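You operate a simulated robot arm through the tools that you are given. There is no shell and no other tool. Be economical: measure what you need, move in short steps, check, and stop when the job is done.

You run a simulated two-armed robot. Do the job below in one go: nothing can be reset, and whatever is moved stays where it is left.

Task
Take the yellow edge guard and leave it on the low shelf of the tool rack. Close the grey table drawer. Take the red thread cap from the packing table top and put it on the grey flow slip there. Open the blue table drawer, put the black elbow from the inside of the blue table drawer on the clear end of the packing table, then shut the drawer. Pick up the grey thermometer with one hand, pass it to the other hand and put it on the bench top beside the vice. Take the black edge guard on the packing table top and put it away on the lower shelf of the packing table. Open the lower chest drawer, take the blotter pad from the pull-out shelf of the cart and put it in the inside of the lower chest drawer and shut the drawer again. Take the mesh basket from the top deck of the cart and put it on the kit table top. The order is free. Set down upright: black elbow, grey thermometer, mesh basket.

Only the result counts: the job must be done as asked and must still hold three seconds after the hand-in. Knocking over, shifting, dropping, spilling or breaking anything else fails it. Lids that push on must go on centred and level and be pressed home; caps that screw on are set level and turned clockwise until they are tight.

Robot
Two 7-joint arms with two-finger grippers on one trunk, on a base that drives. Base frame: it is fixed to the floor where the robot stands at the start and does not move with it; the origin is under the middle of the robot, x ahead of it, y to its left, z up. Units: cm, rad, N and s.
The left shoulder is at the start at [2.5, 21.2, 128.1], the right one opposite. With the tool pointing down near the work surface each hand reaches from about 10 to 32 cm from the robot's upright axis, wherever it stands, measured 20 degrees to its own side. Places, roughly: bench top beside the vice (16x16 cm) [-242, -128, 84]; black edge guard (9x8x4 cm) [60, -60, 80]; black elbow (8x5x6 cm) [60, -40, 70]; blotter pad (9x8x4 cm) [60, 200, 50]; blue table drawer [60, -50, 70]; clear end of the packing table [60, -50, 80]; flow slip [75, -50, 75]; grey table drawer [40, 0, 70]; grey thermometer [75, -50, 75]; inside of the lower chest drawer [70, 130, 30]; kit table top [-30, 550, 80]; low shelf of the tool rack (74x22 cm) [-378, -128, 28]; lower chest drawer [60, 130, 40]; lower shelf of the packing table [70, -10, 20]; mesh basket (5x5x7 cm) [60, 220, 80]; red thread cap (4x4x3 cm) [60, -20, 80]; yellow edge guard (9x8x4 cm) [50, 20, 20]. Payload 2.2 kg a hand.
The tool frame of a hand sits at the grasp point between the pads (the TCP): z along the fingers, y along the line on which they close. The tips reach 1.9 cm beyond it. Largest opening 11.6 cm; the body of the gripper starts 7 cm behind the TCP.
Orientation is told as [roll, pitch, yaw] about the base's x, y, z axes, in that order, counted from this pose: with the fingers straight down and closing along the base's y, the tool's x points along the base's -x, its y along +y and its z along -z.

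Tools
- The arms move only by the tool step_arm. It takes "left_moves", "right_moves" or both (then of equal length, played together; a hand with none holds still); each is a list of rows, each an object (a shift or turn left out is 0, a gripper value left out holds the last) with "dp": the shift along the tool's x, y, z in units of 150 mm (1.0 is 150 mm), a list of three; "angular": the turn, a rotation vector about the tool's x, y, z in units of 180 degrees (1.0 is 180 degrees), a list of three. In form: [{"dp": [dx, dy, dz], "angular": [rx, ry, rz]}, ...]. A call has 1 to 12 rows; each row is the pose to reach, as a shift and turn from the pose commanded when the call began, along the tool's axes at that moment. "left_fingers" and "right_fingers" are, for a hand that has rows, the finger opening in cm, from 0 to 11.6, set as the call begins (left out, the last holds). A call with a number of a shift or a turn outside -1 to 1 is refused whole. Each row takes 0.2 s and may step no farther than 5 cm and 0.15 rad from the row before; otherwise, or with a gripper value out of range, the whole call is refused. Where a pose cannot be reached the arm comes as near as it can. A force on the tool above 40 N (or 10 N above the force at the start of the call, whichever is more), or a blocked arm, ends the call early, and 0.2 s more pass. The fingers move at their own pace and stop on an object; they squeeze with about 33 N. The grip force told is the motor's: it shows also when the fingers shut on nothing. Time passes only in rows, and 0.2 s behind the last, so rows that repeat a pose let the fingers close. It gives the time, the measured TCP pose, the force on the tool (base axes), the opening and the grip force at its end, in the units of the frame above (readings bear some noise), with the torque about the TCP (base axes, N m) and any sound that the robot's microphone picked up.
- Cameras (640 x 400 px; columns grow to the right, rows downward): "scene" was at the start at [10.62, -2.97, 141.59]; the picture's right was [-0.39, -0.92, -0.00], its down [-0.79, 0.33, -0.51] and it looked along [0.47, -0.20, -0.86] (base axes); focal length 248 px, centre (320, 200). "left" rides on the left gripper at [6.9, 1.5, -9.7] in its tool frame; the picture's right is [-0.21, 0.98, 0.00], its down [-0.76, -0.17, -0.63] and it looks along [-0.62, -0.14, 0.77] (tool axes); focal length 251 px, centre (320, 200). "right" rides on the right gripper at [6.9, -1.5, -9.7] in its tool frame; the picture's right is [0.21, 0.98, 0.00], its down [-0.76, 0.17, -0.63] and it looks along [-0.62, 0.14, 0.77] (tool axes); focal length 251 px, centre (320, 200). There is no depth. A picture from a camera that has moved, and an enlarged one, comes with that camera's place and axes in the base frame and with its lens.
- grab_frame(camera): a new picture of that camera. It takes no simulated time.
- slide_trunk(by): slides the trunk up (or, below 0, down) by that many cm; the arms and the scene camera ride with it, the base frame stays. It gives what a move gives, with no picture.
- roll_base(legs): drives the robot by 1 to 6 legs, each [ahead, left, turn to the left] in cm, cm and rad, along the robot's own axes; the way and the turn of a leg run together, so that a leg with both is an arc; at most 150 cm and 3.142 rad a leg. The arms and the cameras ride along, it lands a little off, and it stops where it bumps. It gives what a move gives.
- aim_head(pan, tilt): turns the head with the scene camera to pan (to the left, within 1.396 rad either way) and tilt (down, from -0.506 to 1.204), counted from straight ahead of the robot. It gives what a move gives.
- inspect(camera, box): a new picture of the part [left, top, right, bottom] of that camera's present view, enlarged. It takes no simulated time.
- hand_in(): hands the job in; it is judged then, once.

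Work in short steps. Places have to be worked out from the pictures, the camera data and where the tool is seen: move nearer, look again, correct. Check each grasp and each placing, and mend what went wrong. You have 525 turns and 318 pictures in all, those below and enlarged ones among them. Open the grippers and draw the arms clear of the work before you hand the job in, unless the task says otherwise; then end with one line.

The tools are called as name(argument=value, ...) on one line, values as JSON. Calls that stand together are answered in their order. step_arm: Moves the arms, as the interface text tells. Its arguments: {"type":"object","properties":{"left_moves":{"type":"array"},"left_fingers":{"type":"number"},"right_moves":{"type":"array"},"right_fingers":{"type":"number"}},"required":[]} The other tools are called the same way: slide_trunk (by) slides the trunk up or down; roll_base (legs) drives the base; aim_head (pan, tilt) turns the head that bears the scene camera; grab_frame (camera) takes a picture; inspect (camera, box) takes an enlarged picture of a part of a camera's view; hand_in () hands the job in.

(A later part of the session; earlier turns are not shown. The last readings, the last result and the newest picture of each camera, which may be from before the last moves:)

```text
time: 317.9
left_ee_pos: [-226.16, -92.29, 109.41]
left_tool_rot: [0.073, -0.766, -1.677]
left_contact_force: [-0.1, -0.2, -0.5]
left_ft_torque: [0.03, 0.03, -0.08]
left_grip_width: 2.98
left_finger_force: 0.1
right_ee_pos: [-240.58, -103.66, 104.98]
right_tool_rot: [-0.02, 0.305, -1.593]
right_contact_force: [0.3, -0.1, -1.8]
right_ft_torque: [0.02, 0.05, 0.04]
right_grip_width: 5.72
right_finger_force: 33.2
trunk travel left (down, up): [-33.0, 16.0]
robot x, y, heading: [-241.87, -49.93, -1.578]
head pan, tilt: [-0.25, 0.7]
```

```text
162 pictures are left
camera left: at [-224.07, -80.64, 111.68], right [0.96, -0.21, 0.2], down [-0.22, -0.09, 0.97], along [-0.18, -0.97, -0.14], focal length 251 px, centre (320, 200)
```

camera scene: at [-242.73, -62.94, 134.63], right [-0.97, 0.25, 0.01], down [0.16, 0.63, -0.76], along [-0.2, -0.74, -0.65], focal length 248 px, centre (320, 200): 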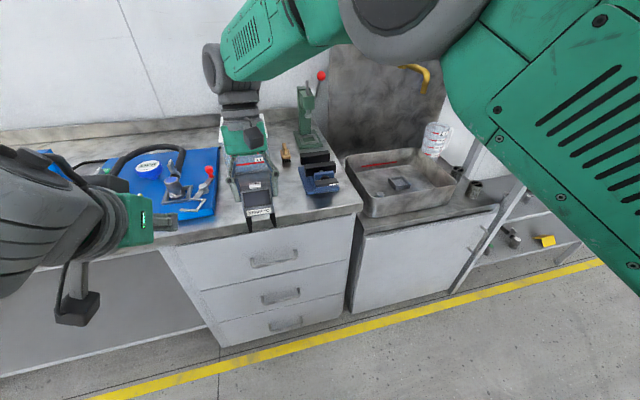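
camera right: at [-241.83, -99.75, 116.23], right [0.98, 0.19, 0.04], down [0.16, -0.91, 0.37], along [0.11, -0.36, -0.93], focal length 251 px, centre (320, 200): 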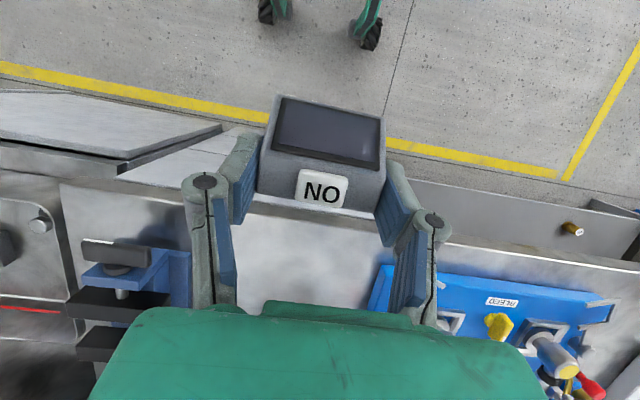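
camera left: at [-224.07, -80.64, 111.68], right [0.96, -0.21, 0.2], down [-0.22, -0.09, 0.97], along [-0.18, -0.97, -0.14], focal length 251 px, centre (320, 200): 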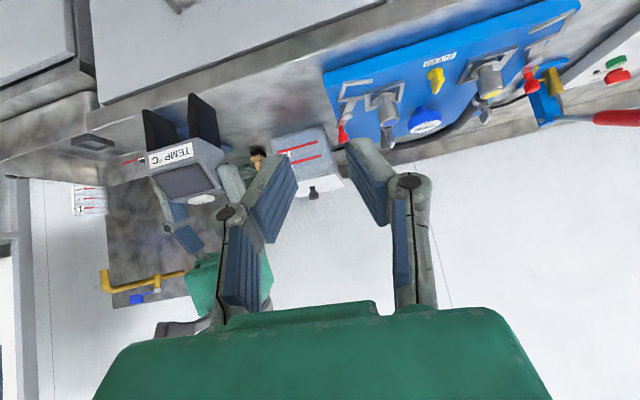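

Free spot lies between x −253 and −227, y −115…−143. I pull the left hand up and back, then drive 25 cm forward and settle.

step_arm(left_moves=[{"dp": [0, 0, -0.2]}, {"dp": [0, 0, -0.4]}, {"dp": [0, 0, -0.6]}])

roll_base(legs=[[25.5, 0, 0]])

step_arm(right_moves=[{"dp": [0, 0, 0]}, {"dp": [0, 0, 0]}, {"dp": [0, 0, 0]}, {"dp": [0, 0, 0]}, {"dp": [0, 0, 0]}, {"dp": [0, 0, 0]}, {"dp": [0, 0, 0]}, {"dp": [0, 0, 0]}])

grab_frame(camera="right")

grab_frame(camera="scene")

```text
time: 318.7
left_ee_pos: [-227.26, -86.72, 116.38]
left_tool_rot: [0.08, -0.762, -1.682]
left_contact_force: [0.7, -0.7, -0.7]
left_ft_torque: [-0.01, 0.01, -0.03]
left_grip_width: 2.99
left_finger_force: 0.0
left hand out of reach, approached as far as the arm can: row 2, 3
right_ee_pos: [-240.85, -103.69, 104.99]
right_tool_rot: [-0.018, 0.304, -1.59]
right_contact_force: [1.0, 0.1, -2.4]
right_ft_torque: [0.0, 0.03, 0.02]
right_grip_width: 5.69
right_finger_force: 32.6
trunk travel left (down, up): [-33.0, 16.0]
robot x, y, heading: [-241.7, -50.52, -1.579]
head pan, tilt: [-0.25, 0.7]
```

```text
time: 320.4
left_ee_pos: [-227.18, -110.72, 116.36]
left_tool_rot: [0.079, -0.763, -1.676]
left_contact_force: [0.3, 0.2, -0.2]
left_ft_torque: [0.01, 0.03, -0.05]
left_grip_width: 3.02
left_finger_force: 0.1
right_ee_pos: [-240.79, -127.83, 105.17]
right_tool_rot: [-0.016, 0.3, -1.586]
right_contact_force: [0.5, -0.5, -3.0]
right_ft_torque: [-0.02, 0.04, 0.01]
right_grip_width: 5.7
right_finger_force: 32.9
trunk travel left (down, up): [-33.0, 16.0]
robot x, y, heading: [-241.93, -74.26, -1.571]
head pan, tilt: [-0.25, 0.7]
```

```text
time: 322.2
left_ee_pos: [-227.43, -110.51, 116.47]
left_tool_rot: [0.082, -0.766, -1.68]
left_contact_force: [-0.7, 0.4, -1.2]
left_ft_torque: [-0.02, 0.05, 0.0]
left_grip_width: 3.03
left_finger_force: 0.1
right_ee_pos: [-240.98, -127.8, 105.39]
right_tool_rot: [-0.009, 0.298, -1.586]
right_contact_force: [0.6, -0.5, -2.5]
right_ft_torque: [-0.04, 0.01, 0.0]
right_grip_width: 5.69
right_finger_force: 32.5
trunk travel left (down, up): [-33.0, 16.0]
robot x, y, heading: [-242.24, -74.88, -1.57]
head pan, tilt: [-0.25, 0.7]
```

```text
161 pictures are left
camera right: at [-242.43, -123.84, 116.62], right [0.98, 0.19, 0.05], down [0.16, -0.91, 0.38], along [0.12, -0.36, -0.92], focal length 251 px, centre (320, 200)
```

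right: 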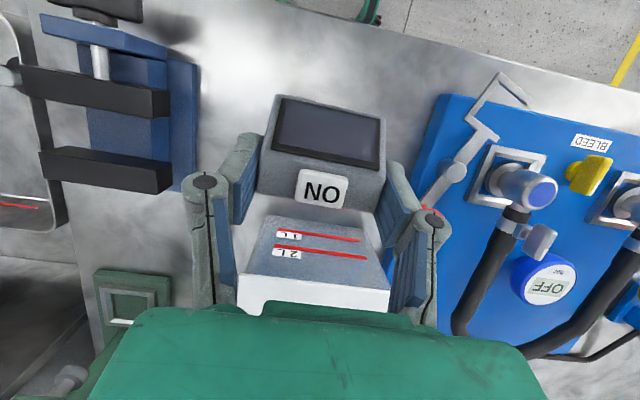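

```text
160 pictures are left
camera scene: at [-243.57, -87.14, 134.63], right [-0.97, 0.25, 0.0], down [0.16, 0.63, -0.76], along [-0.19, -0.74, -0.65], focal length 248 px, centre (320, 200)
```

scene: 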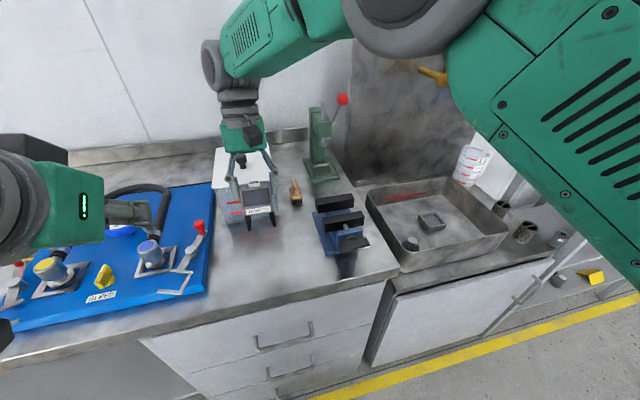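

Position is good: box front at y≈−141, vice and blue fixture clear. I lower with the trunk 9 cm, then with the arm by feel.

slide_trunk(by=-9)

grab_frame(camera="scene")

grab_frame(camera="right")

```text
time: 323.5
left_ee_pos: [-227.64, -110.49, 107.61]
left_tool_rot: [0.084, -0.765, -1.683]
left_contact_force: [-0.1, 0.1, 0.9]
left_ft_torque: [0.02, 0.05, -0.02]
left_grip_width: 3.04
left_finger_force: 0.1
right_ee_pos: [-241.28, -127.61, 96.37]
right_tool_rot: [-0.01, 0.298, -1.587]
right_contact_force: [-1.0, -0.5, -0.7]
right_ft_torque: [-0.03, 0.01, 0.01]
right_grip_width: 5.72
right_finger_force: 33.2
trunk travel left (down, up): [-24.0, 25.0]
robot x, y, heading: [-241.76, -74.36, -1.575]
head pan, tilt: [-0.25, 0.7]
```

```text
159 pictures are left
camera scene: at [-243.76, -87.08, 125.64], right [-0.97, 0.25, 0.0], down [0.16, 0.63, -0.76], along [-0.19, -0.74, -0.65], focal length 248 px, centre (320, 200)
```

scene: 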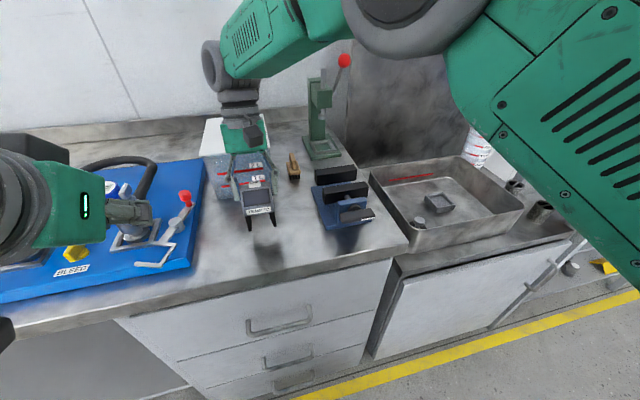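

```text
158 pictures are left
camera right: at [-242.65, -123.78, 107.57], right [0.98, 0.19, 0.05], down [0.16, -0.91, 0.38], along [0.12, -0.36, -0.92], focal length 251 px, centre (320, 200)
```

right: 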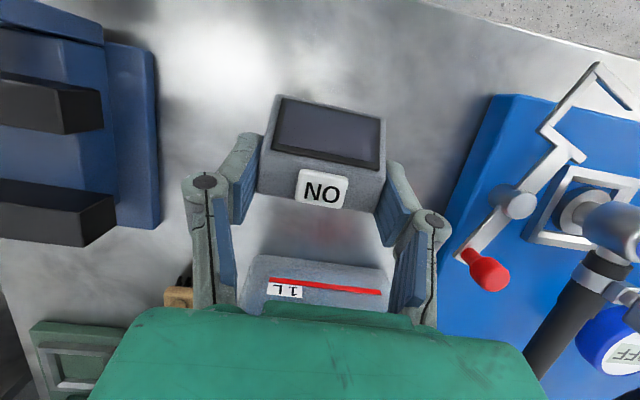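

Everything is clear. I go down 2.5 cm by arm, then by small steps to contact.

step_arm(right_moves=[{"dp": [-0.02, 0, 0.06]}, {"dp": [-0.04, 0, 0.12]}, {"dp": [-0.05, 0, 0.16]}, {"dp": [-0.05, 0, 0.16]}])

step_arm(right_moves=[{"dp": [-0.006, 0, 0.019]}, {"dp": [-0.012, 0, 0.038]}, {"dp": [-0.018, 0, 0.057]}, {"dp": [-0.018, 0, 0.057]}])

inspect(camera="scene", box=[180, 150, 340, 250])

```text
time: 324.5
left_ee_pos: [-227.7, -110.55, 107.48]
left_tool_rot: [0.085, -0.767, -1.683]
left_contact_force: [0.0, -0.2, 0.0]
left_ft_torque: [-0.03, 0.0, 0.01]
left_grip_width: 3.0
left_finger_force: 0.0
right_ee_pos: [-241.23, -127.5, 93.75]
right_tool_rot: [-0.01, 0.298, -1.585]
right_contact_force: [-0.1, 0.2, -2.0]
right_ft_torque: [-0.02, 0.02, 0.0]
right_grip_width: 5.69
right_finger_force: 33.1
trunk travel left (down, up): [-24.0, 25.0]
robot x, y, heading: [-242.0, -74.58, -1.571]
head pan, tilt: [-0.25, 0.7]
```

```text
time: 325.5
left_ee_pos: [-227.63, -110.35, 107.7]
left_tool_rot: [0.086, -0.768, -1.684]
left_contact_force: [-0.4, 0.2, 0.4]
left_ft_torque: [0.0, 0.01, -0.04]
left_grip_width: 3.02
left_finger_force: 0.0
right_ee_pos: [-241.26, -127.6, 93.12]
right_tool_rot: [-0.011, 0.294, -1.585]
right_contact_force: [2.1, -3.0, 24.9]
right_ft_torque: [0.05, -0.1, -0.01]
right_grip_width: 5.74
right_finger_force: 32.6
trunk travel left (down, up): [-24.0, 25.0]
robot x, y, heading: [-241.9, -74.66, -1.577]
head pan, tilt: [-0.25, 0.7]
```

```text
4.00 times, centred on (260, 200) of scene
camera zoom: at [-243.72, -86.77, 125.68], right [-0.97, 0.25, 0.0], down [0.16, 0.62, -0.76], along [-0.19, -0.74, -0.64], focal length 992 px, centre (560, 200)
```

zoom: 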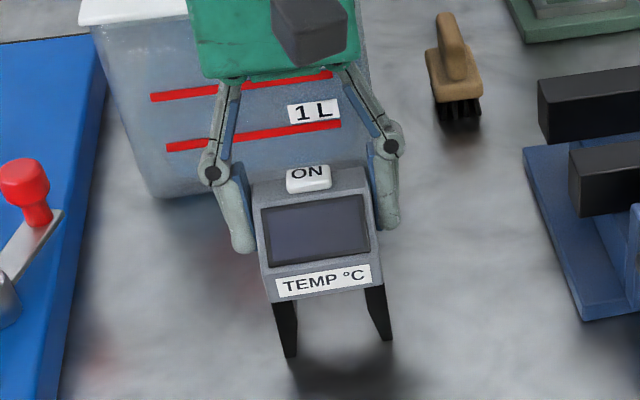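

Contact at 25 N, feet on the bench. I ease, open, and withdraw upward along the tool axis.

step_arm(right_moves=[{"dp": [0.004, 0, -0.014]}, {"dp": [0.004, 0, -0.014]}])

step_arm(right_moves=[{"dp": [0, 0, 0]}, {"dp": [0, 0, 0]}, {"dp": [0, 0, 0]}], right_fingers=8.5)

step_arm(right_moves=[{"dp": [0.02, 0, -0.08]}, {"dp": [0.04, 0, -0.18]}, {"dp": [0.07, 0, -0.32]}, {"dp": [0.1, 0, -0.5]}, {"dp": [0.13, 0, -0.7]}, {"dp": [0.16, 0, -0.9]}, {"dp": [0.16, 0, -0.9]}])

inspect(camera="scene", box=[180, 130, 340, 250])

grab_frame(camera="right")

```text
time: 326.1
left_ee_pos: [-227.75, -110.45, 107.52]
left_tool_rot: [0.085, -0.765, -1.683]
left_contact_force: [-0.8, 0.0, 0.4]
left_ft_torque: [-0.03, 0.0, 0.0]
left_grip_width: 3.0
left_finger_force: 0.1
right_ee_pos: [-241.46, -127.41, 92.94]
right_tool_rot: [-0.012, 0.303, -1.586]
right_contact_force: [3.0, -2.7, 6.1]
right_ft_torque: [-0.22, 0.01, 0.06]
right_grip_width: 5.73
right_finger_force: 32.9
trunk travel left (down, up): [-24.0, 25.0]
robot x, y, heading: [-241.83, -74.39, -1.573]
head pan, tilt: [-0.25, 0.7]
```

```text
time: 326.9
left_ee_pos: [-227.65, -110.51, 107.52]
left_tool_rot: [0.086, -0.766, -1.682]
left_contact_force: [0.3, 0.3, -1.1]
left_ft_torque: [-0.01, 0.04, 0.0]
left_grip_width: 3.01
left_finger_force: 0.0
right_ee_pos: [-241.36, -127.53, 93.14]
right_tool_rot: [-0.01, 0.298, -1.587]
right_contact_force: [-0.6, -0.3, -0.3]
right_ft_torque: [0.0, 0.03, 0.01]
right_grip_width: 8.51
right_finger_force: 0.0
trunk travel left (down, up): [-24.0, 25.0]
robot x, y, heading: [-241.97, -74.26, -1.575]
head pan, tilt: [-0.25, 0.7]
```

```text
time: 328.5
left_ee_pos: [-227.72, -110.61, 107.55]
left_tool_rot: [0.085, -0.765, -1.683]
left_contact_force: [-0.1, -0.4, -0.6]
left_ft_torque: [0.01, 0.02, -0.03]
left_grip_width: 3.02
left_finger_force: 0.1
right_ee_pos: [-241.15, -129.43, 107.3]
right_tool_rot: [-0.002, 0.296, -1.589]
right_contact_force: [0.2, 1.1, 0.1]
right_ft_torque: [0.0, 0.05, 0.0]
right_grip_width: 8.49
right_finger_force: 0.0
trunk travel left (down, up): [-24.0, 25.0]
robot x, y, heading: [-241.53, -74.81, -1.575]
head pan, tilt: [-0.25, 0.7]
```

```text
3.33 times, centred on (260, 190) of scene
camera zoom: at [-243.77, -87.09, 125.62], right [-0.97, 0.25, 0.0], down [0.16, 0.63, -0.76], along [-0.19, -0.74, -0.65], focal length 827 px, centre (520, 233)
```

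zoom: 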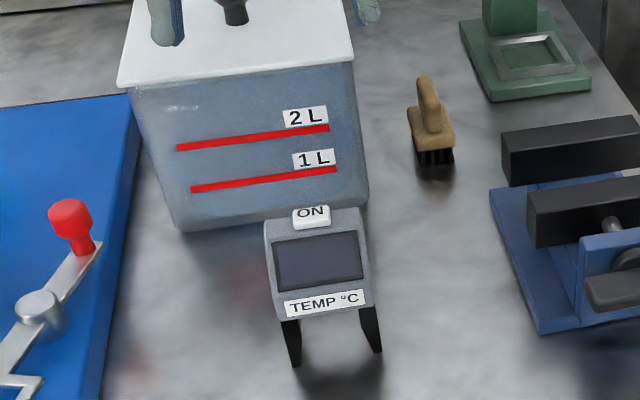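

```text
155 pictures are left
camera right: at [-242.68, -125.53, 118.49], right [0.98, 0.19, 0.06], down [0.15, -0.91, 0.38], along [0.13, -0.37, -0.92], focal length 251 px, centre (320, 200)
```

right: 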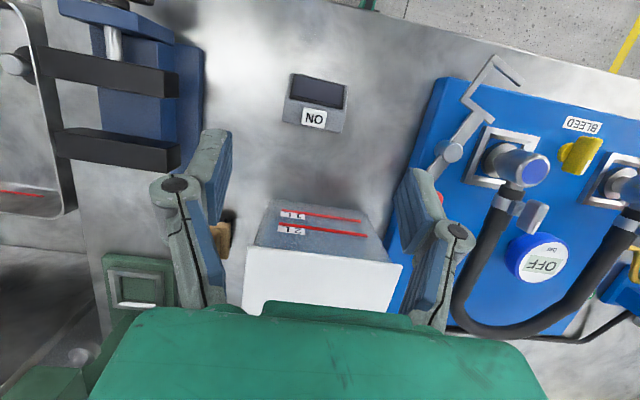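

Thermometer stands upright beside the vice. I back off and return to the chest and cart side.

roll_base(legs=[[-62, 0, 0]])

roll_base(legs=[[0, 105, 0], [0, 95, 0], [0, 0, 1.57]])

aim_head(pan=0.6, tilt=0.4)

grab_frame(camera="scene")

aim_head(pan=-0.6, tilt=0.5)

grab_frame(camera="scene")

```text
time: 332.0
left_ee_pos: [-227.47, -47.79, 107.52]
left_tool_rot: [0.085, -0.765, -1.672]
left_contact_force: [0.0, 0.4, 0.2]
left_ft_torque: [0.0, 0.0, 0.02]
left_grip_width: 2.98
left_finger_force: 0.0
right_ee_pos: [-240.81, -66.8, 106.87]
right_tool_rot: [-0.008, 0.302, -1.581]
right_contact_force: [-0.6, -0.1, 0.5]
right_ft_torque: [-0.01, 0.0, -0.04]
right_grip_width: 8.49
right_finger_force: 0.0
trunk travel left (down, up): [-24.0, 25.0]
robot x, y, heading: [-241.86, -12.03, -1.561]
head pan, tilt: [-0.25, 0.7]
```

```text
time: 346.3
left_ee_pos: [3.97, 1.31, 107.66]
left_tool_rot: [0.084, -0.771, -0.11]
left_contact_force: [0.0, -1.4, -0.5]
left_ft_torque: [0.0, 0.05, 0.0]
left_grip_width: 3.02
left_finger_force: 0.1
right_ee_pos: [23.01, -12.22, 107.16]
right_tool_rot: [-0.005, 0.298, -0.021]
right_contact_force: [0.6, -0.1, 0.3]
right_ft_torque: [0.0, 0.01, 0.01]
right_grip_width: 8.5
right_finger_force: 0.1
trunk travel left (down, up): [-24.0, 25.0]
robot x, y, heading: [-31.6, -12.73, -0.003]
head pan, tilt: [-0.25, 0.7]
```

```text
time: 347.4
left_ee_pos: [3.65, 1.44, 107.72]
left_tool_rot: [0.087, -0.772, -0.112]
left_contact_force: [-0.3, 0.1, -0.5]
left_ft_torque: [-0.01, 0.02, 0.01]
left_grip_width: 3.0
left_finger_force: 0.0
right_ee_pos: [22.85, -12.26, 107.2]
right_tool_rot: [-0.001, 0.294, -0.023]
right_contact_force: [1.4, -0.2, -0.9]
right_ft_torque: [0.02, 0.0, 0.01]
right_grip_width: 8.51
right_finger_force: 0.0
trunk travel left (down, up): [-24.0, 25.0]
robot x, y, heading: [-31.92, -12.77, -0.004]
head pan, tilt: [0.6, 0.4]
```

```text
154 pictures are left
camera scene: at [-19.81, -7.29, 128.3], right [0.56, -0.83, 0.0], down [-0.33, -0.22, -0.92], along [0.76, 0.52, -0.39], focal length 248 px, centre (320, 200)
```

scene: 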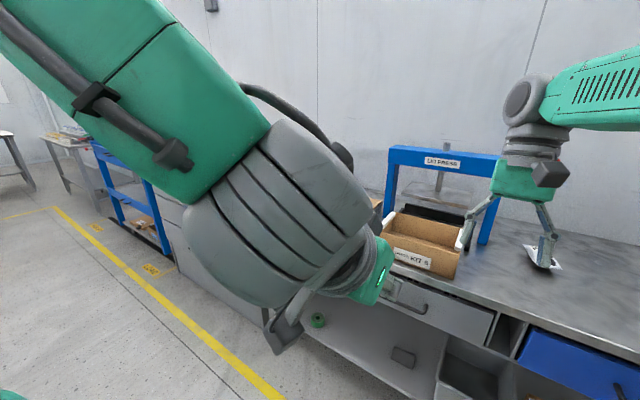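

```text
time: 348.8
left_ee_pos: [3.75, 1.52, 107.76]
left_tool_rot: [0.087, -0.77, -0.112]
left_contact_force: [-0.1, 0.2, 0.4]
left_ft_torque: [-0.02, 0.0, 0.01]
left_grip_width: 3.0
left_finger_force: 0.2
right_ee_pos: [22.79, -12.35, 107.24]
right_tool_rot: [-0.004, 0.296, -0.023]
right_contact_force: [-0.1, -0.2, -0.6]
right_ft_torque: [-0.01, 0.03, -0.03]
right_grip_width: 8.51
right_finger_force: 0.1
trunk travel left (down, up): [-24.0, 25.0]
robot x, y, heading: [-31.61, -12.42, -0.004]
head pan, tilt: [-0.6, 0.499]
```

```text
153 pictures are left
camera scene: at [-19.98, -17.64, 127.41], right [-0.57, -0.82, 0.0], down [-0.4, 0.27, -0.88], along [0.72, -0.5, -0.48], focal length 248 px, centre (320, 200)
```

scene: 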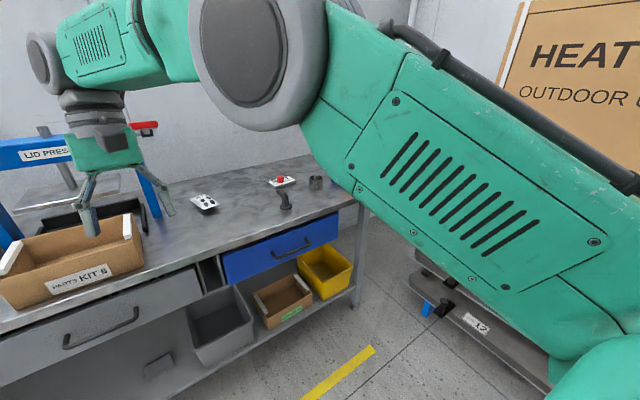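

Packing table looks in order. I strafe left to the chest and look.

roll_base(legs=[[-15, 115, 0]])

aim_head(pan=0.15, tilt=0.6)

grab_frame(camera="scene")

aim_head(pan=0.9, tilt=0.5)

grab_frame(camera="scene")

```text
time: 354.9
left_ee_pos: [-10.67, 119.24, 107.74]
left_tool_rot: [0.089, -0.772, -0.12]
left_contact_force: [-0.1, 0.3, 0.0]
left_ft_torque: [0.0, -0.01, 0.02]
left_grip_width: 3.0
left_finger_force: 0.0
right_ee_pos: [8.42, 105.49, 107.32]
right_tool_rot: [0.0, 0.295, -0.028]
right_contact_force: [0.2, -0.6, 0.3]
right_ft_torque: [-0.02, -0.01, 0.0]
right_grip_width: 8.52
right_finger_force: 0.0
trunk travel left (down, up): [-24.0, 25.0]
robot x, y, heading: [-46.14, 105.3, -0.008]
head pan, tilt: [-0.6, 0.499]
```

```text
time: 356.0
left_ee_pos: [-10.85, 119.34, 107.79]
left_tool_rot: [0.089, -0.773, -0.119]
left_contact_force: [-0.8, -0.1, 0.0]
left_ft_torque: [-0.03, -0.01, 0.03]
left_grip_width: 3.01
left_finger_force: 0.0
right_ee_pos: [8.22, 105.45, 107.4]
right_tool_rot: [-0.001, 0.294, -0.03]
right_contact_force: [0.0, 0.3, 0.1]
right_ft_torque: [0.03, -0.01, 0.02]
right_grip_width: 8.5
right_finger_force: 0.0
trunk travel left (down, up): [-24.0, 25.0]
robot x, y, heading: [-46.18, 105.54, -0.006]
head pan, tilt: [0.15, 0.6]
```

```text
152 pictures are left
camera scene: at [-33.17, 106.93, 126.49], right [0.14, -0.99, 0.0], down [-0.56, -0.08, -0.82], along [0.81, 0.11, -0.57], focal length 248 px, centre (320, 200)
```

scene: 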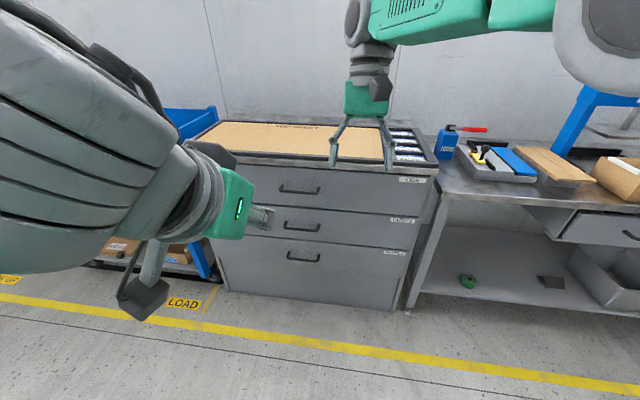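

```text
time: 357.1
left_ee_pos: [-10.89, 119.28, 107.7]
left_tool_rot: [0.088, -0.773, -0.12]
left_contact_force: [-0.8, 0.1, -0.1]
left_ft_torque: [0.01, -0.03, 0.02]
left_grip_width: 3.02
left_finger_force: 0.0
right_ee_pos: [8.16, 105.33, 107.47]
right_tool_rot: [-0.001, 0.293, -0.028]
right_contact_force: [0.0, 0.3, 0.2]
right_ft_torque: [-0.02, 0.0, 0.0]
right_grip_width: 8.46
right_finger_force: 0.0
trunk travel left (down, up): [-24.0, 25.0]
robot x, y, heading: [-46.4, 105.98, -0.009]
head pan, tilt: [0.901, 0.499]
```

```text
151 pictures are left
camera scene: at [-36.2, 112.76, 127.4], right [0.78, -0.63, 0.0], down [-0.3, -0.37, -0.88], along [0.55, 0.68, -0.48], focal length 248 px, centre (320, 200)
```

scene: 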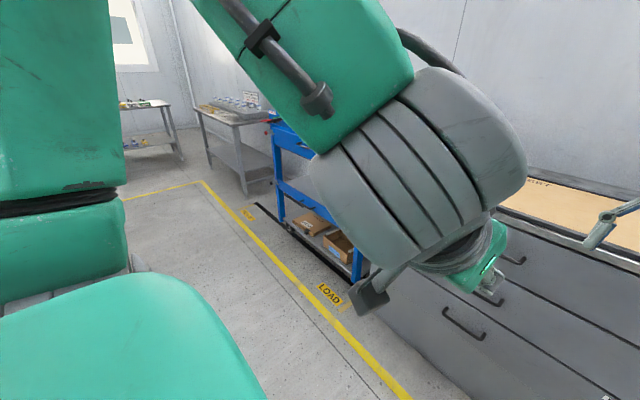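

The chest has three fronts. I zoom in on them.

aim_head(pan=0.1, tilt=0.7)

inspect(camera="scene", box=[200, 120, 440, 270])

```text
time: 358.2
left_ee_pos: [-10.87, 119.23, 107.76]
left_tool_rot: [0.087, -0.774, -0.118]
left_contact_force: [-0.8, -0.2, 0.6]
left_ft_torque: [0.02, -0.03, -0.02]
left_grip_width: 3.01
left_finger_force: 0.0
right_ee_pos: [8.18, 105.41, 107.5]
right_tool_rot: [-0.001, 0.294, -0.029]
right_contact_force: [0.4, -0.3, -0.3]
right_ft_torque: [0.03, 0.03, -0.02]
right_grip_width: 8.5
right_finger_force: 0.1
trunk travel left (down, up): [-24.0, 25.0]
robot x, y, heading: [-46.11, 105.68, -0.002]
head pan, tilt: [0.099, 0.7]
```

```text
2.67 times, centred on (320, 195) of scene
camera zoom: at [-33.47, 106.46, 125.63], right [0.09, -1.0, 0.0], down [-0.64, -0.06, -0.76], along [0.76, 0.07, -0.65], focal length 661 px, centre (320, 213)
```

zoom: 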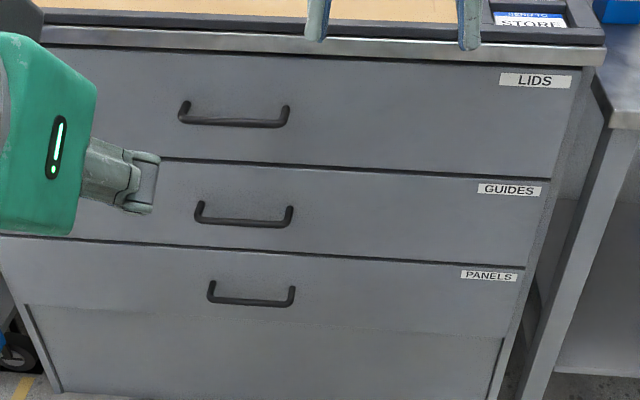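

Lower drawer "PANELS": handle near (41,125,42). I bring the left hand to a horizontal forward pose again, first pitching up while moving forward.

step_arm(left_moves=[{"dp": [-0.12, 0, 0.115], "angular": [0, -0.042, 0]}, {"dp": [-0.24, 0, 0.23], "angular": [0, -0.084, 0]}, {"dp": [-0.36, 0, 0.345], "angular": [0, -0.126, 0]}, {"dp": [-0.48, 0, 0.46], "angular": [0, -0.168, 0]}, {"dp": [-0.6, 0, 0.575], "angular": [0, -0.21, 0]}, {"dp": [-0.72, 0, 0.69], "angular": [0, -0.25, 0]}, {"dp": [-0.72, 0, 0.69], "angular": [0, -0.25, 0]}], left_fingers=5)

step_arm(left_moves=[{"angular": [0, 0, 0.045]}, {"angular": [0, 0, 0.09]}, {"angular": [0, 0, 0.135]}, {"angular": [0, 0, 0.18]}, {"angular": [0, 0, 0.225]}, {"angular": [0, 0, 0.27]}, {"angular": [0, 0, 0.315]}, {"angular": [0, 0, 0.36]}, {"angular": [0, 0, 0.405]}, {"angular": [0, 0, 0.45]}, {"angular": [0, 0, 0.485]}, {"angular": [0, 0, 0.485]}])

slide_trunk(by=-23)

grab_frame(camera="scene")

```text
time: 359.8
left_ee_pos: [3.71, 118.35, 108.24]
left_tool_rot: [1.454, -1.507, -1.513]
left_contact_force: [0.5, -0.4, -0.1]
left_ft_torque: [0.01, 0.0, -0.01]
left_grip_width: 5.0
left_finger_force: 0.1
left hand out of reach, approached as far as the arm can: row 1, 2, 3, 4
right_ee_pos: [8.07, 105.41, 107.51]
right_tool_rot: [-0.002, 0.294, -0.03]
right_contact_force: [-0.4, 0.4, 0.5]
right_ft_torque: [-0.01, -0.03, 0.03]
right_grip_width: 8.49
right_finger_force: 0.1
trunk travel left (down, up): [-24.0, 25.0]
robot x, y, heading: [-46.33, 105.48, -0.013]
head pan, tilt: [0.099, 0.7]
```

```text
time: 362.4
left_ee_pos: [3.95, 118.44, 107.94]
left_tool_rot: [1.561, 0.017, -1.626]
left_contact_force: [-0.7, 0.3, 0.3]
left_ft_torque: [-0.04, -0.01, 0.02]
left_grip_width: 5.02
left_finger_force: 0.0
right_ee_pos: [8.34, 105.41, 107.49]
right_tool_rot: [-0.001, 0.291, -0.03]
right_contact_force: [1.3, -0.5, -0.2]
right_ft_torque: [-0.01, 0.0, -0.03]
right_grip_width: 8.51
right_finger_force: 0.0
trunk travel left (down, up): [-24.0, 25.0]
robot x, y, heading: [-46.12, 105.37, -0.012]
head pan, tilt: [0.099, 0.7]
```

```text
time: 364.8
left_ee_pos: [3.84, 118.38, 85.05]
left_tool_rot: [1.561, 0.017, -1.627]
left_contact_force: [-0.5, 0.2, -0.2]
left_ft_torque: [-0.01, -0.02, -0.01]
left_grip_width: 4.99
left_finger_force: 0.1
right_ee_pos: [8.23, 105.36, 84.54]
right_tool_rot: [0.0, 0.294, -0.029]
right_contact_force: [-0.6, 0.6, 0.3]
right_ft_torque: [0.03, 0.03, 0.0]
right_grip_width: 8.52
right_finger_force: 0.1
trunk travel left (down, up): [-1.0, 48.0]
robot x, y, heading: [-45.95, 105.32, -0.011]
head pan, tilt: [0.099, 0.7]
```

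```text
149 pictures are left
camera scene: at [-33.49, 106.35, 102.63], right [0.09, -1.0, 0.0], down [-0.64, -0.06, -0.76], along [0.76, 0.07, -0.65], focal length 248 px, centre (320, 200)
```

scene: 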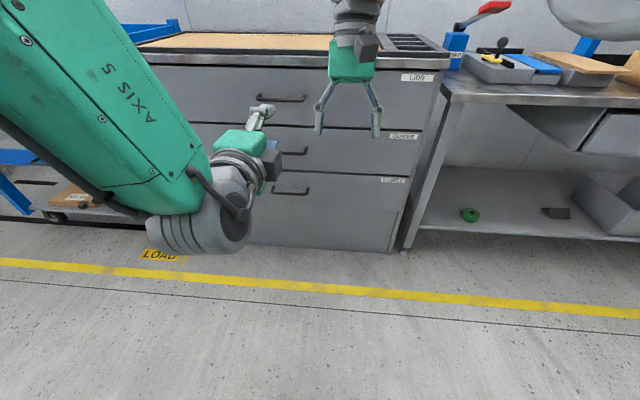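

Handle triangulates near (39.5,124,44.5). I lower the left hand in front of it in steps.

step_arm(left_moves=[{"dp": [0.03, -0.16, 0]}, {"dp": [0.06, -0.32, 0]}, {"dp": [0.09, -0.48, 0]}, {"dp": [0.12, -0.64, 0]}, {"dp": [0.15, -0.8, 0]}, {"dp": [0.18, -0.95, 0]}, {"dp": [0.18, -0.95, 0]}])

step_arm(left_moves=[{"dp": [0.03, -0.16, 0]}, {"dp": [0.06, -0.32, 0]}, {"dp": [0.09, -0.48, 0]}, {"dp": [0.12, -0.64, 0]}, {"dp": [0.15, -0.8, 0]}, {"dp": [0.18, -0.95, 0]}, {"dp": [0.18, -0.95, 0]}])

step_arm(left_moves=[{"dp": [0.0, -0.16, 0.05]}, {"dp": [0.0, -0.32, 0.1]}, {"dp": [0.0, -0.48, 0.15]}, {"dp": [0.0, -0.64, 0.2]}, {"dp": [0.0, -0.8, 0.25]}, {"dp": [0.0, -0.8, 0.3]}])

grab_frame(camera="left")

grab_frame(camera="scene")

```text
time: 366.4
left_ee_pos: [3.99, 121.4, 70.88]
left_tool_rot: [1.56, 0.018, -1.626]
left_contact_force: [-0.1, -0.6, 0.2]
left_ft_torque: [-0.01, -0.02, 0.0]
left_grip_width: 5.0
left_finger_force: 0.1
right_ee_pos: [8.12, 105.35, 84.42]
right_tool_rot: [0.002, 0.294, -0.029]
right_contact_force: [-0.3, 0.0, -0.2]
right_ft_torque: [-0.02, -0.01, 0.0]
right_grip_width: 8.51
right_finger_force: 0.1
trunk travel left (down, up): [-1.0, 48.0]
robot x, y, heading: [-46.21, 105.03, -0.009]
head pan, tilt: [0.099, 0.7]
```

```text
time: 368.0
left_ee_pos: [4.04, 124.14, 56.68]
left_tool_rot: [1.561, 0.017, -1.628]
left_contact_force: [0.4, -0.2, 0.8]
left_ft_torque: [0.01, -0.04, 0.0]
left_grip_width: 4.99
left_finger_force: 0.1
right_ee_pos: [8.14, 105.41, 84.49]
right_tool_rot: [0.0, 0.292, -0.03]
right_contact_force: [-0.4, 0.4, 0.7]
right_ft_torque: [0.03, 0.02, -0.01]
right_grip_width: 8.5
right_finger_force: 0.1
trunk travel left (down, up): [-1.0, 48.0]
robot x, y, heading: [-46.32, 104.98, -0.011]
head pan, tilt: [0.099, 0.7]
```

```text
time: 369.4
left_ee_pos: [8.4, 124.31, 44.48]
left_tool_rot: [1.561, 0.018, -1.627]
left_contact_force: [0.2, 0.2, -0.2]
left_ft_torque: [0.0, 0.02, -0.01]
left_grip_width: 5.0
left_finger_force: 0.1
right_ee_pos: [8.17, 105.45, 84.48]
right_tool_rot: [0.002, 0.293, -0.03]
right_contact_force: [0.1, 0.1, 0.5]
right_ft_torque: [-0.05, 0.0, -0.01]
right_grip_width: 8.5
right_finger_force: 0.0
trunk travel left (down, up): [-1.0, 48.0]
robot x, y, heading: [-46.27, 105.4, -0.013]
head pan, tilt: [0.099, 0.7]
```

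```text
148 pictures are left
camera left: at [-0.72, 131.78, 46.16], right [0.0, -0.23, 0.97], down [-0.68, -0.72, -0.17], along [0.74, -0.66, -0.15], focal length 251 px, centre (320, 200)
```

left: 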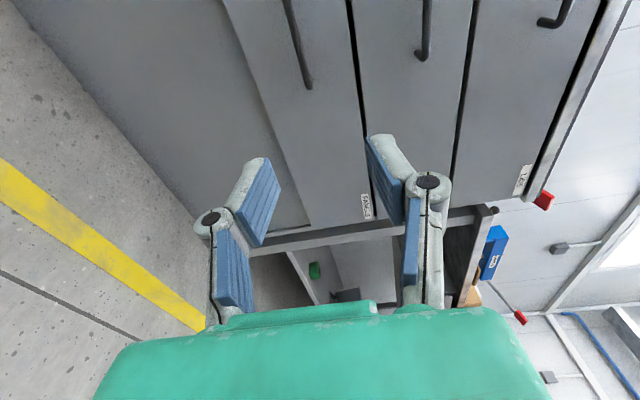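

```text
147 pictures are left
camera scene: at [-33.42, 106.34, 102.61], right [0.09, -1.0, 0.0], down [-0.65, -0.06, -0.76], along [0.76, 0.07, -0.65], focal length 248 px, centre (320, 200)
```

scene: 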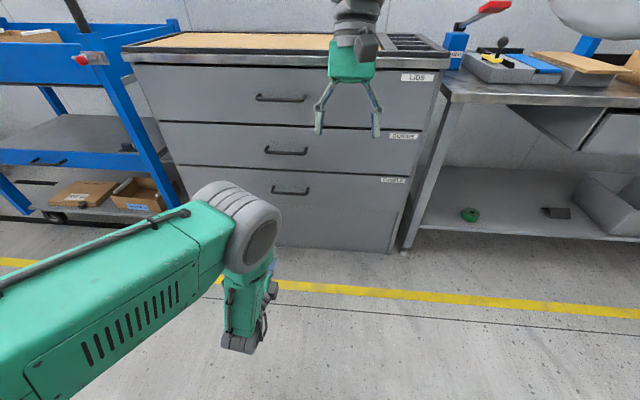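

Bar refined: (42.5,124.5,41.3). I lower 3 cm, drive 18 cm forward and look.

step_arm(left_moves=[{"dp": [0.03, -0.1, 0.1]}, {"dp": [0.06, -0.2, 0.2]}, {"dp": [0.06, -0.21, 0.2]}])

roll_base(legs=[[18, 0, 0.01]])

grab_frame(camera="left")

```text
time: 370.2
left_ee_pos: [11.33, 125.08, 41.4]
left_tool_rot: [1.56, 0.017, -1.627]
left_contact_force: [0.2, -0.9, -0.3]
left_ft_torque: [0.0, 0.01, 0.02]
left_grip_width: 4.99
left_finger_force: 0.0
right_ee_pos: [8.15, 105.27, 84.47]
right_tool_rot: [0.0, 0.294, -0.029]
right_contact_force: [-0.3, 0.4, 0.7]
right_ft_torque: [0.03, -0.01, 0.0]
right_grip_width: 8.48
right_finger_force: 0.0
trunk travel left (down, up): [-1.0, 48.0]
robot x, y, heading: [-46.48, 105.37, -0.004]
head pan, tilt: [0.099, 0.7]
```

```text
time: 371.7
left_ee_pos: [29.17, 125.81, 41.38]
left_tool_rot: [1.561, 0.016, -1.616]
left_contact_force: [-0.1, 1.0, 0.0]
left_ft_torque: [-0.02, -0.01, 0.04]
left_grip_width: 4.98
left_finger_force: 0.1
right_ee_pos: [26.13, 105.98, 84.44]
right_tool_rot: [-0.001, 0.293, -0.016]
right_contact_force: [0.1, 0.1, 0.6]
right_ft_torque: [0.0, 0.04, 0.01]
right_grip_width: 8.49
right_finger_force: 0.0
trunk travel left (down, up): [-1.0, 48.0]
robot x, y, heading: [-28.05, 105.79, 0.005]
head pan, tilt: [0.099, 0.7]
```

```text
146 pictures are left
camera left: at [19.94, 133.12, 42.98], right [0.0, -0.23, 0.97], down [-0.67, -0.73, -0.17], along [0.75, -0.65, -0.15], focal length 251 px, centre (320, 200)
```

left: 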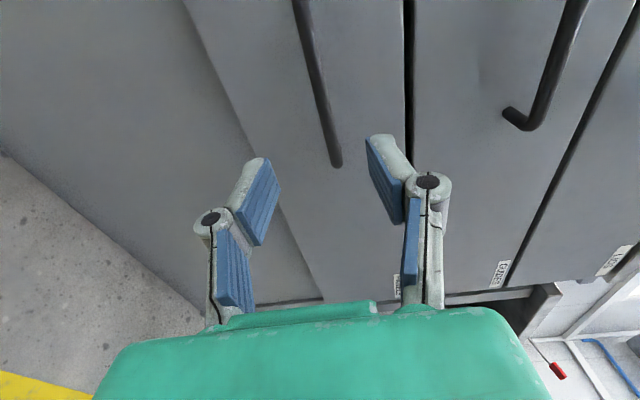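

Bar at z 41.3, aligned. I advance 12.5 cm and close.

step_arm(left_moves=[{"dp": [0, 0, 0.15]}, {"dp": [0, 0, 0.3]}, {"dp": [0, 0, 0.45]}, {"dp": [0, 0, 0.6]}, {"dp": [0, 0, 0.73]}, {"dp": [0, 0, 0.82]}, {"dp": [0, 0, 0.82]}, {"dp": [0, 0, 0.82]}])

grab_frame(camera="left")

```text
time: 373.5
left_ee_pos: [41.51, 125.18, 41.42]
left_tool_rot: [1.564, 0.017, -1.614]
left_contact_force: [1.1, 0.5, 0.0]
left_ft_torque: [-0.01, 0.03, -0.01]
left_grip_width: 4.98
left_finger_force: 0.1
right_ee_pos: [26.04, 105.92, 84.88]
right_tool_rot: [0.004, 0.291, -0.018]
right_contact_force: [0.0, 0.1, 0.4]
right_ft_torque: [-0.02, 0.01, 0.01]
right_grip_width: 8.53
right_finger_force: 0.0
trunk travel left (down, up): [-1.0, 48.0]
robot x, y, heading: [-27.94, 105.61, 0.004]
head pan, tilt: [0.099, 0.7]
```

```text
145 pictures are left
camera left: at [32.16, 132.6, 42.96], right [0.0, -0.23, 0.97], down [-0.67, -0.73, -0.18], along [0.75, -0.65, -0.15], focal length 251 px, centre (320, 200)
```

left: 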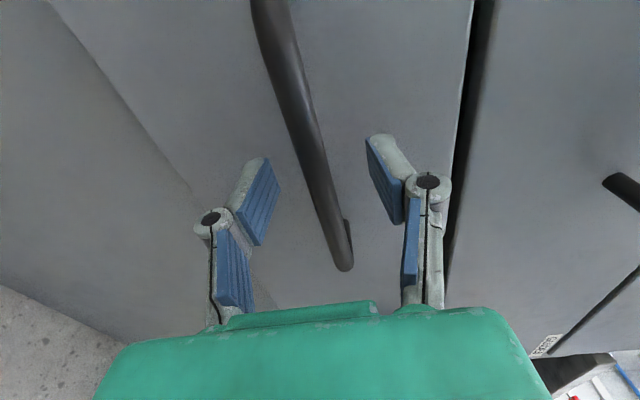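

Closing on the bar and pulling 15 cm.

step_arm(left_moves=[{"dp": [0, 0, 0]}, {"dp": [0, 0, 0]}, {"dp": [0, 0, 0]}], left_fingers=0)

step_arm(left_moves=[{"dp": [0, 0, -0.1]}, {"dp": [0, 0, -0.2]}, {"dp": [0, 0, -0.3]}, {"dp": [0, 0, -0.4]}, {"dp": [0, 0, -0.5]}, {"dp": [0, 0, -0.6]}, {"dp": [0, 0, -0.7]}, {"dp": [0, 0, -0.8]}, {"dp": [0, 0, -0.9]}, {"dp": [0, 0, -1.0]}])

grab_frame(camera="scene")

```text
time: 374.3
left_ee_pos: [41.45, 125.12, 41.41]
left_tool_rot: [1.568, 0.017, -1.612]
left_contact_force: [1.7, 0.5, 5.5]
left_ft_torque: [-0.43, -0.02, -0.01]
left_grip_width: 0.6
left_finger_force: 30.4
right_ee_pos: [25.99, 105.89, 84.89]
right_tool_rot: [0.004, 0.288, -0.017]
right_contact_force: [0.0, 0.4, -0.4]
right_ft_torque: [-0.01, 0.03, -0.02]
right_grip_width: 8.51
right_finger_force: 0.0
trunk travel left (down, up): [-1.0, 48.0]
robot x, y, heading: [-28.29, 105.83, 0.005]
head pan, tilt: [0.099, 0.7]
```

```text
time: 376.5
left_ee_pos: [26.4, 126.02, 41.78]
left_tool_rot: [1.568, 0.019, -1.612]
left_contact_force: [-1.0, 0.0, 1.0]
left_ft_torque: [-0.02, 0.01, 0.02]
left_grip_width: 0.02
left_finger_force: 28.2
right_ee_pos: [26.03, 105.99, 84.8]
right_tool_rot: [0.004, 0.288, -0.015]
right_contact_force: [-1.0, -0.4, 0.7]
right_ft_torque: [0.01, -0.01, -0.01]
right_grip_width: 8.47
right_finger_force: 0.0
trunk travel left (down, up): [-1.0, 48.0]
robot x, y, heading: [-27.95, 105.38, 0.008]
head pan, tilt: [0.099, 0.7]
```

```text
144 pictures are left
camera scene: at [-15.39, 106.45, 102.62], right [0.1, -0.99, 0.0], down [-0.64, -0.07, -0.76], along [0.76, 0.08, -0.65], focal length 248 px, centre (320, 200)
```

scene: 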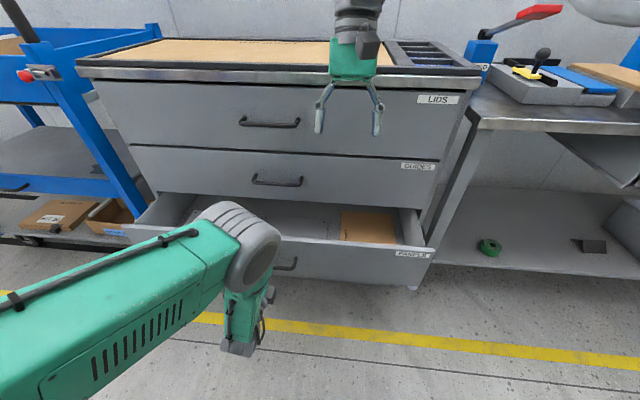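

The drawer came out some before the bar slipped off. I look with the left camera to re-grip deeper.

step_arm(left_moves=[{"dp": [0, 0, -0.1]}, {"dp": [0, 0, -0.2]}, {"dp": [0, 0, -0.2]}], left_fingers=5)

grab_frame(camera="left")

inspect(camera="scene", box=[120, 170, 440, 300])

```text
time: 377.3
left_ee_pos: [23.29, 126.16, 41.6]
left_tool_rot: [1.565, 0.016, -1.614]
left_contact_force: [-0.2, -0.5, -0.4]
left_ft_torque: [-0.03, -0.01, 0.0]
left_grip_width: 5.01
left_finger_force: 0.2
right_ee_pos: [25.99, 105.93, 84.91]
right_tool_rot: [0.003, 0.289, -0.018]
right_contact_force: [-0.1, -1.0, 0.6]
right_ft_torque: [0.02, 0.0, 0.02]
right_grip_width: 8.53
right_finger_force: 0.1
trunk travel left (down, up): [-1.0, 48.0]
robot x, y, heading: [-28.16, 105.57, 0.005]
head pan, tilt: [0.099, 0.7]
```

```text
143 pictures are left
camera left: at [14.11, 133.53, 43.23], right [0.0, -0.23, 0.97], down [-0.67, -0.73, -0.18], along [0.75, -0.65, -0.15], focal length 251 px, centre (320, 200)
```

left: 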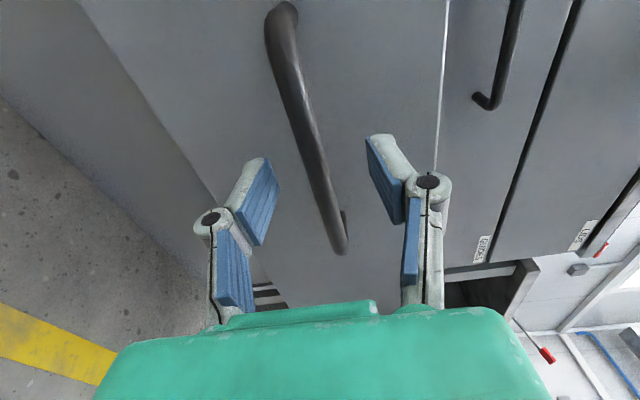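

```text
2.00 times, centred on (280, 235) of scene
camera zoom: at [-15.39, 106.47, 102.61], right [0.1, -0.99, 0.0], down [-0.64, -0.07, -0.76], along [0.76, 0.08, -0.65], focal length 496 px, centre (400, 130)
```

zoom: 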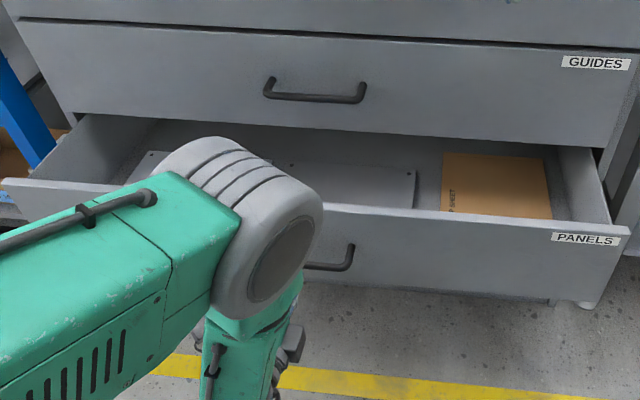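

The bar is now at x≈26.8 (16 cm open). I re-grip it deeper and pull another 10 cm.

step_arm(left_moves=[{"dp": [0, -0.01, 0.1]}, {"dp": [0, -0.01, 0.2]}, {"dp": [0, -0.01, 0.27]}, {"dp": [0, -0.01, 0.27]}])

step_arm(left_moves=[{"dp": [0, 0, 0]}, {"dp": [0, 0, 0]}, {"dp": [0, 0, 0]}], left_fingers=0)

step_arm(left_moves=[{"dp": [0, 0, -0.08]}, {"dp": [0, 0, -0.16]}, {"dp": [0, 0, -0.24]}, {"dp": [0, 0, -0.32]}, {"dp": [0, 0, -0.4]}, {"dp": [0, 0, -0.48]}, {"dp": [0, 0, -0.56]}, {"dp": [0, 0, -0.64]}])

grab_frame(camera="scene")

```text
time: 378.3
left_ee_pos: [27.38, 125.91, 41.68]
left_tool_rot: [1.566, 0.016, -1.613]
left_contact_force: [-0.3, -0.3, -0.3]
left_ft_torque: [0.0, -0.05, 0.0]
left_grip_width: 4.97
left_finger_force: 0.2
right_ee_pos: [26.11, 105.85, 84.75]
right_tool_rot: [0.003, 0.289, -0.017]
right_contact_force: [0.9, -0.2, -0.4]
right_ft_torque: [-0.04, -0.02, 0.0]
right_grip_width: 8.49
right_finger_force: 0.0
trunk travel left (down, up): [-1.0, 48.0]
robot x, y, heading: [-28.02, 105.4, 0.005]
head pan, tilt: [0.099, 0.7]
```

```text
time: 379.1
left_ee_pos: [27.53, 125.92, 41.62]
left_tool_rot: [1.564, 0.019, -1.615]
left_contact_force: [0.0, 0.1, -1.3]
left_ft_torque: [-0.06, 0.0, -0.01]
left_grip_width: 0.0
left_finger_force: 28.9
right_ee_pos: [26.08, 105.97, 84.8]
right_tool_rot: [0.005, 0.288, -0.017]
right_contact_force: [-0.6, 0.5, -0.5]
right_ft_torque: [0.03, -0.03, 0.0]
right_grip_width: 8.47
right_finger_force: 0.0
trunk travel left (down, up): [-1.0, 48.0]
robot x, y, heading: [-28.4, 105.72, 0.005]
head pan, tilt: [0.099, 0.7]
```

```text
time: 380.9
left_ee_pos: [17.8, 126.26, 41.44]
left_tool_rot: [1.563, 0.017, -1.613]
left_contact_force: [0.1, 0.3, 0.2]
left_ft_torque: [0.01, -0.04, 0.04]
left_grip_width: 0.01
left_finger_force: 28.5
right_ee_pos: [26.03, 106.02, 84.76]
right_tool_rot: [0.004, 0.288, -0.018]
right_contact_force: [0.0, -0.1, 0.0]
right_ft_torque: [-0.01, -0.01, 0.01]
right_grip_width: 8.51
right_finger_force: 0.1
trunk travel left (down, up): [-1.0, 48.0]
robot x, y, heading: [-28.15, 105.42, 0.003]
head pan, tilt: [0.099, 0.7]
```

```text
141 pictures are left
camera scene: at [-15.41, 106.46, 102.61], right [0.1, -0.99, 0.0], down [-0.64, -0.07, -0.76], along [0.76, 0.08, -0.65], focal length 248 px, centre (320, 200)
```

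scene: 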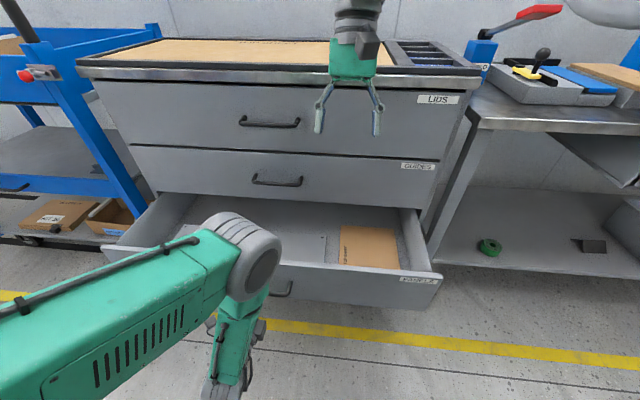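

The drawer is out about 25 cm now (fingers hooked behind the bar). I open, back out, and then look at the cart.

step_arm(left_moves=[{"dp": [0, 0, 0.03]}, {"dp": [0, 0, 0.03]}, {"dp": [0, 0, 0.03]}, {"dp": [0, 0, -0.15]}, {"dp": [0, 0, -0.35]}, {"dp": [0, 0, -0.55]}, {"dp": [0, 0, -0.6]}], left_fingers=6)

grab_frame(camera="left")

grab_frame(camera="scene")

```text
time: 382.5
left_ee_pos: [12.7, 126.58, 39.64]
left_tool_rot: [1.561, 0.017, -1.613]
left_contact_force: [0.2, -0.8, -0.2]
left_ft_torque: [-0.04, -0.02, -0.02]
left_grip_width: 6.0
left_finger_force: 0.1
left hand out of reach, approached as far as the arm can: row 5, 6, 7
right_ee_pos: [26.03, 106.02, 84.77]
right_tool_rot: [0.004, 0.291, -0.017]
right_contact_force: [-1.2, 0.5, 0.2]
right_ft_torque: [-0.02, -0.01, -0.02]
right_grip_width: 8.49
right_finger_force: 0.0
trunk travel left (down, up): [-1.0, 48.0]
robot x, y, heading: [-28.12, 105.28, -0.0]
head pan, tilt: [0.099, 0.7]
```

```text
140 pictures are left
camera left: at [3.46, 133.97, 41.18], right [0.0, -0.23, 0.97], down [-0.67, -0.73, -0.17], along [0.75, -0.65, -0.15], focal length 251 px, centre (320, 200)
```

left: 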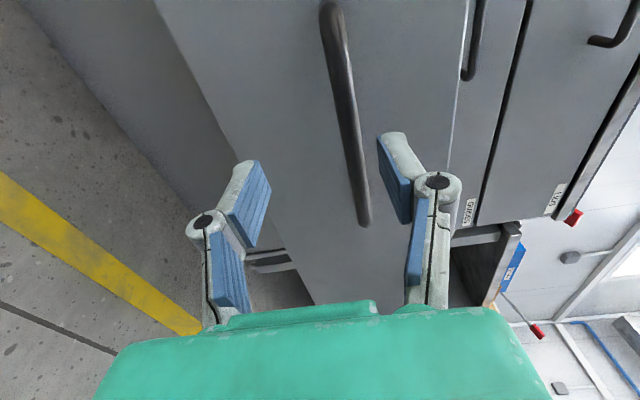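

```text
139 pictures are left
camera scene: at [-15.42, 106.48, 102.62], right [0.1, -0.99, 0.0], down [-0.64, -0.07, -0.76], along [0.76, 0.08, -0.65], focal length 248 px, centre (320, 200)
```

scene: 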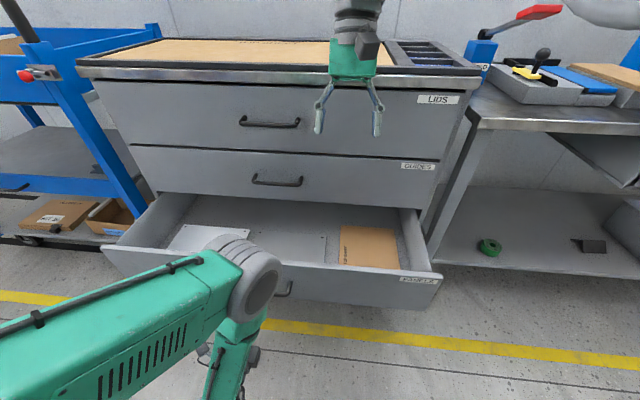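

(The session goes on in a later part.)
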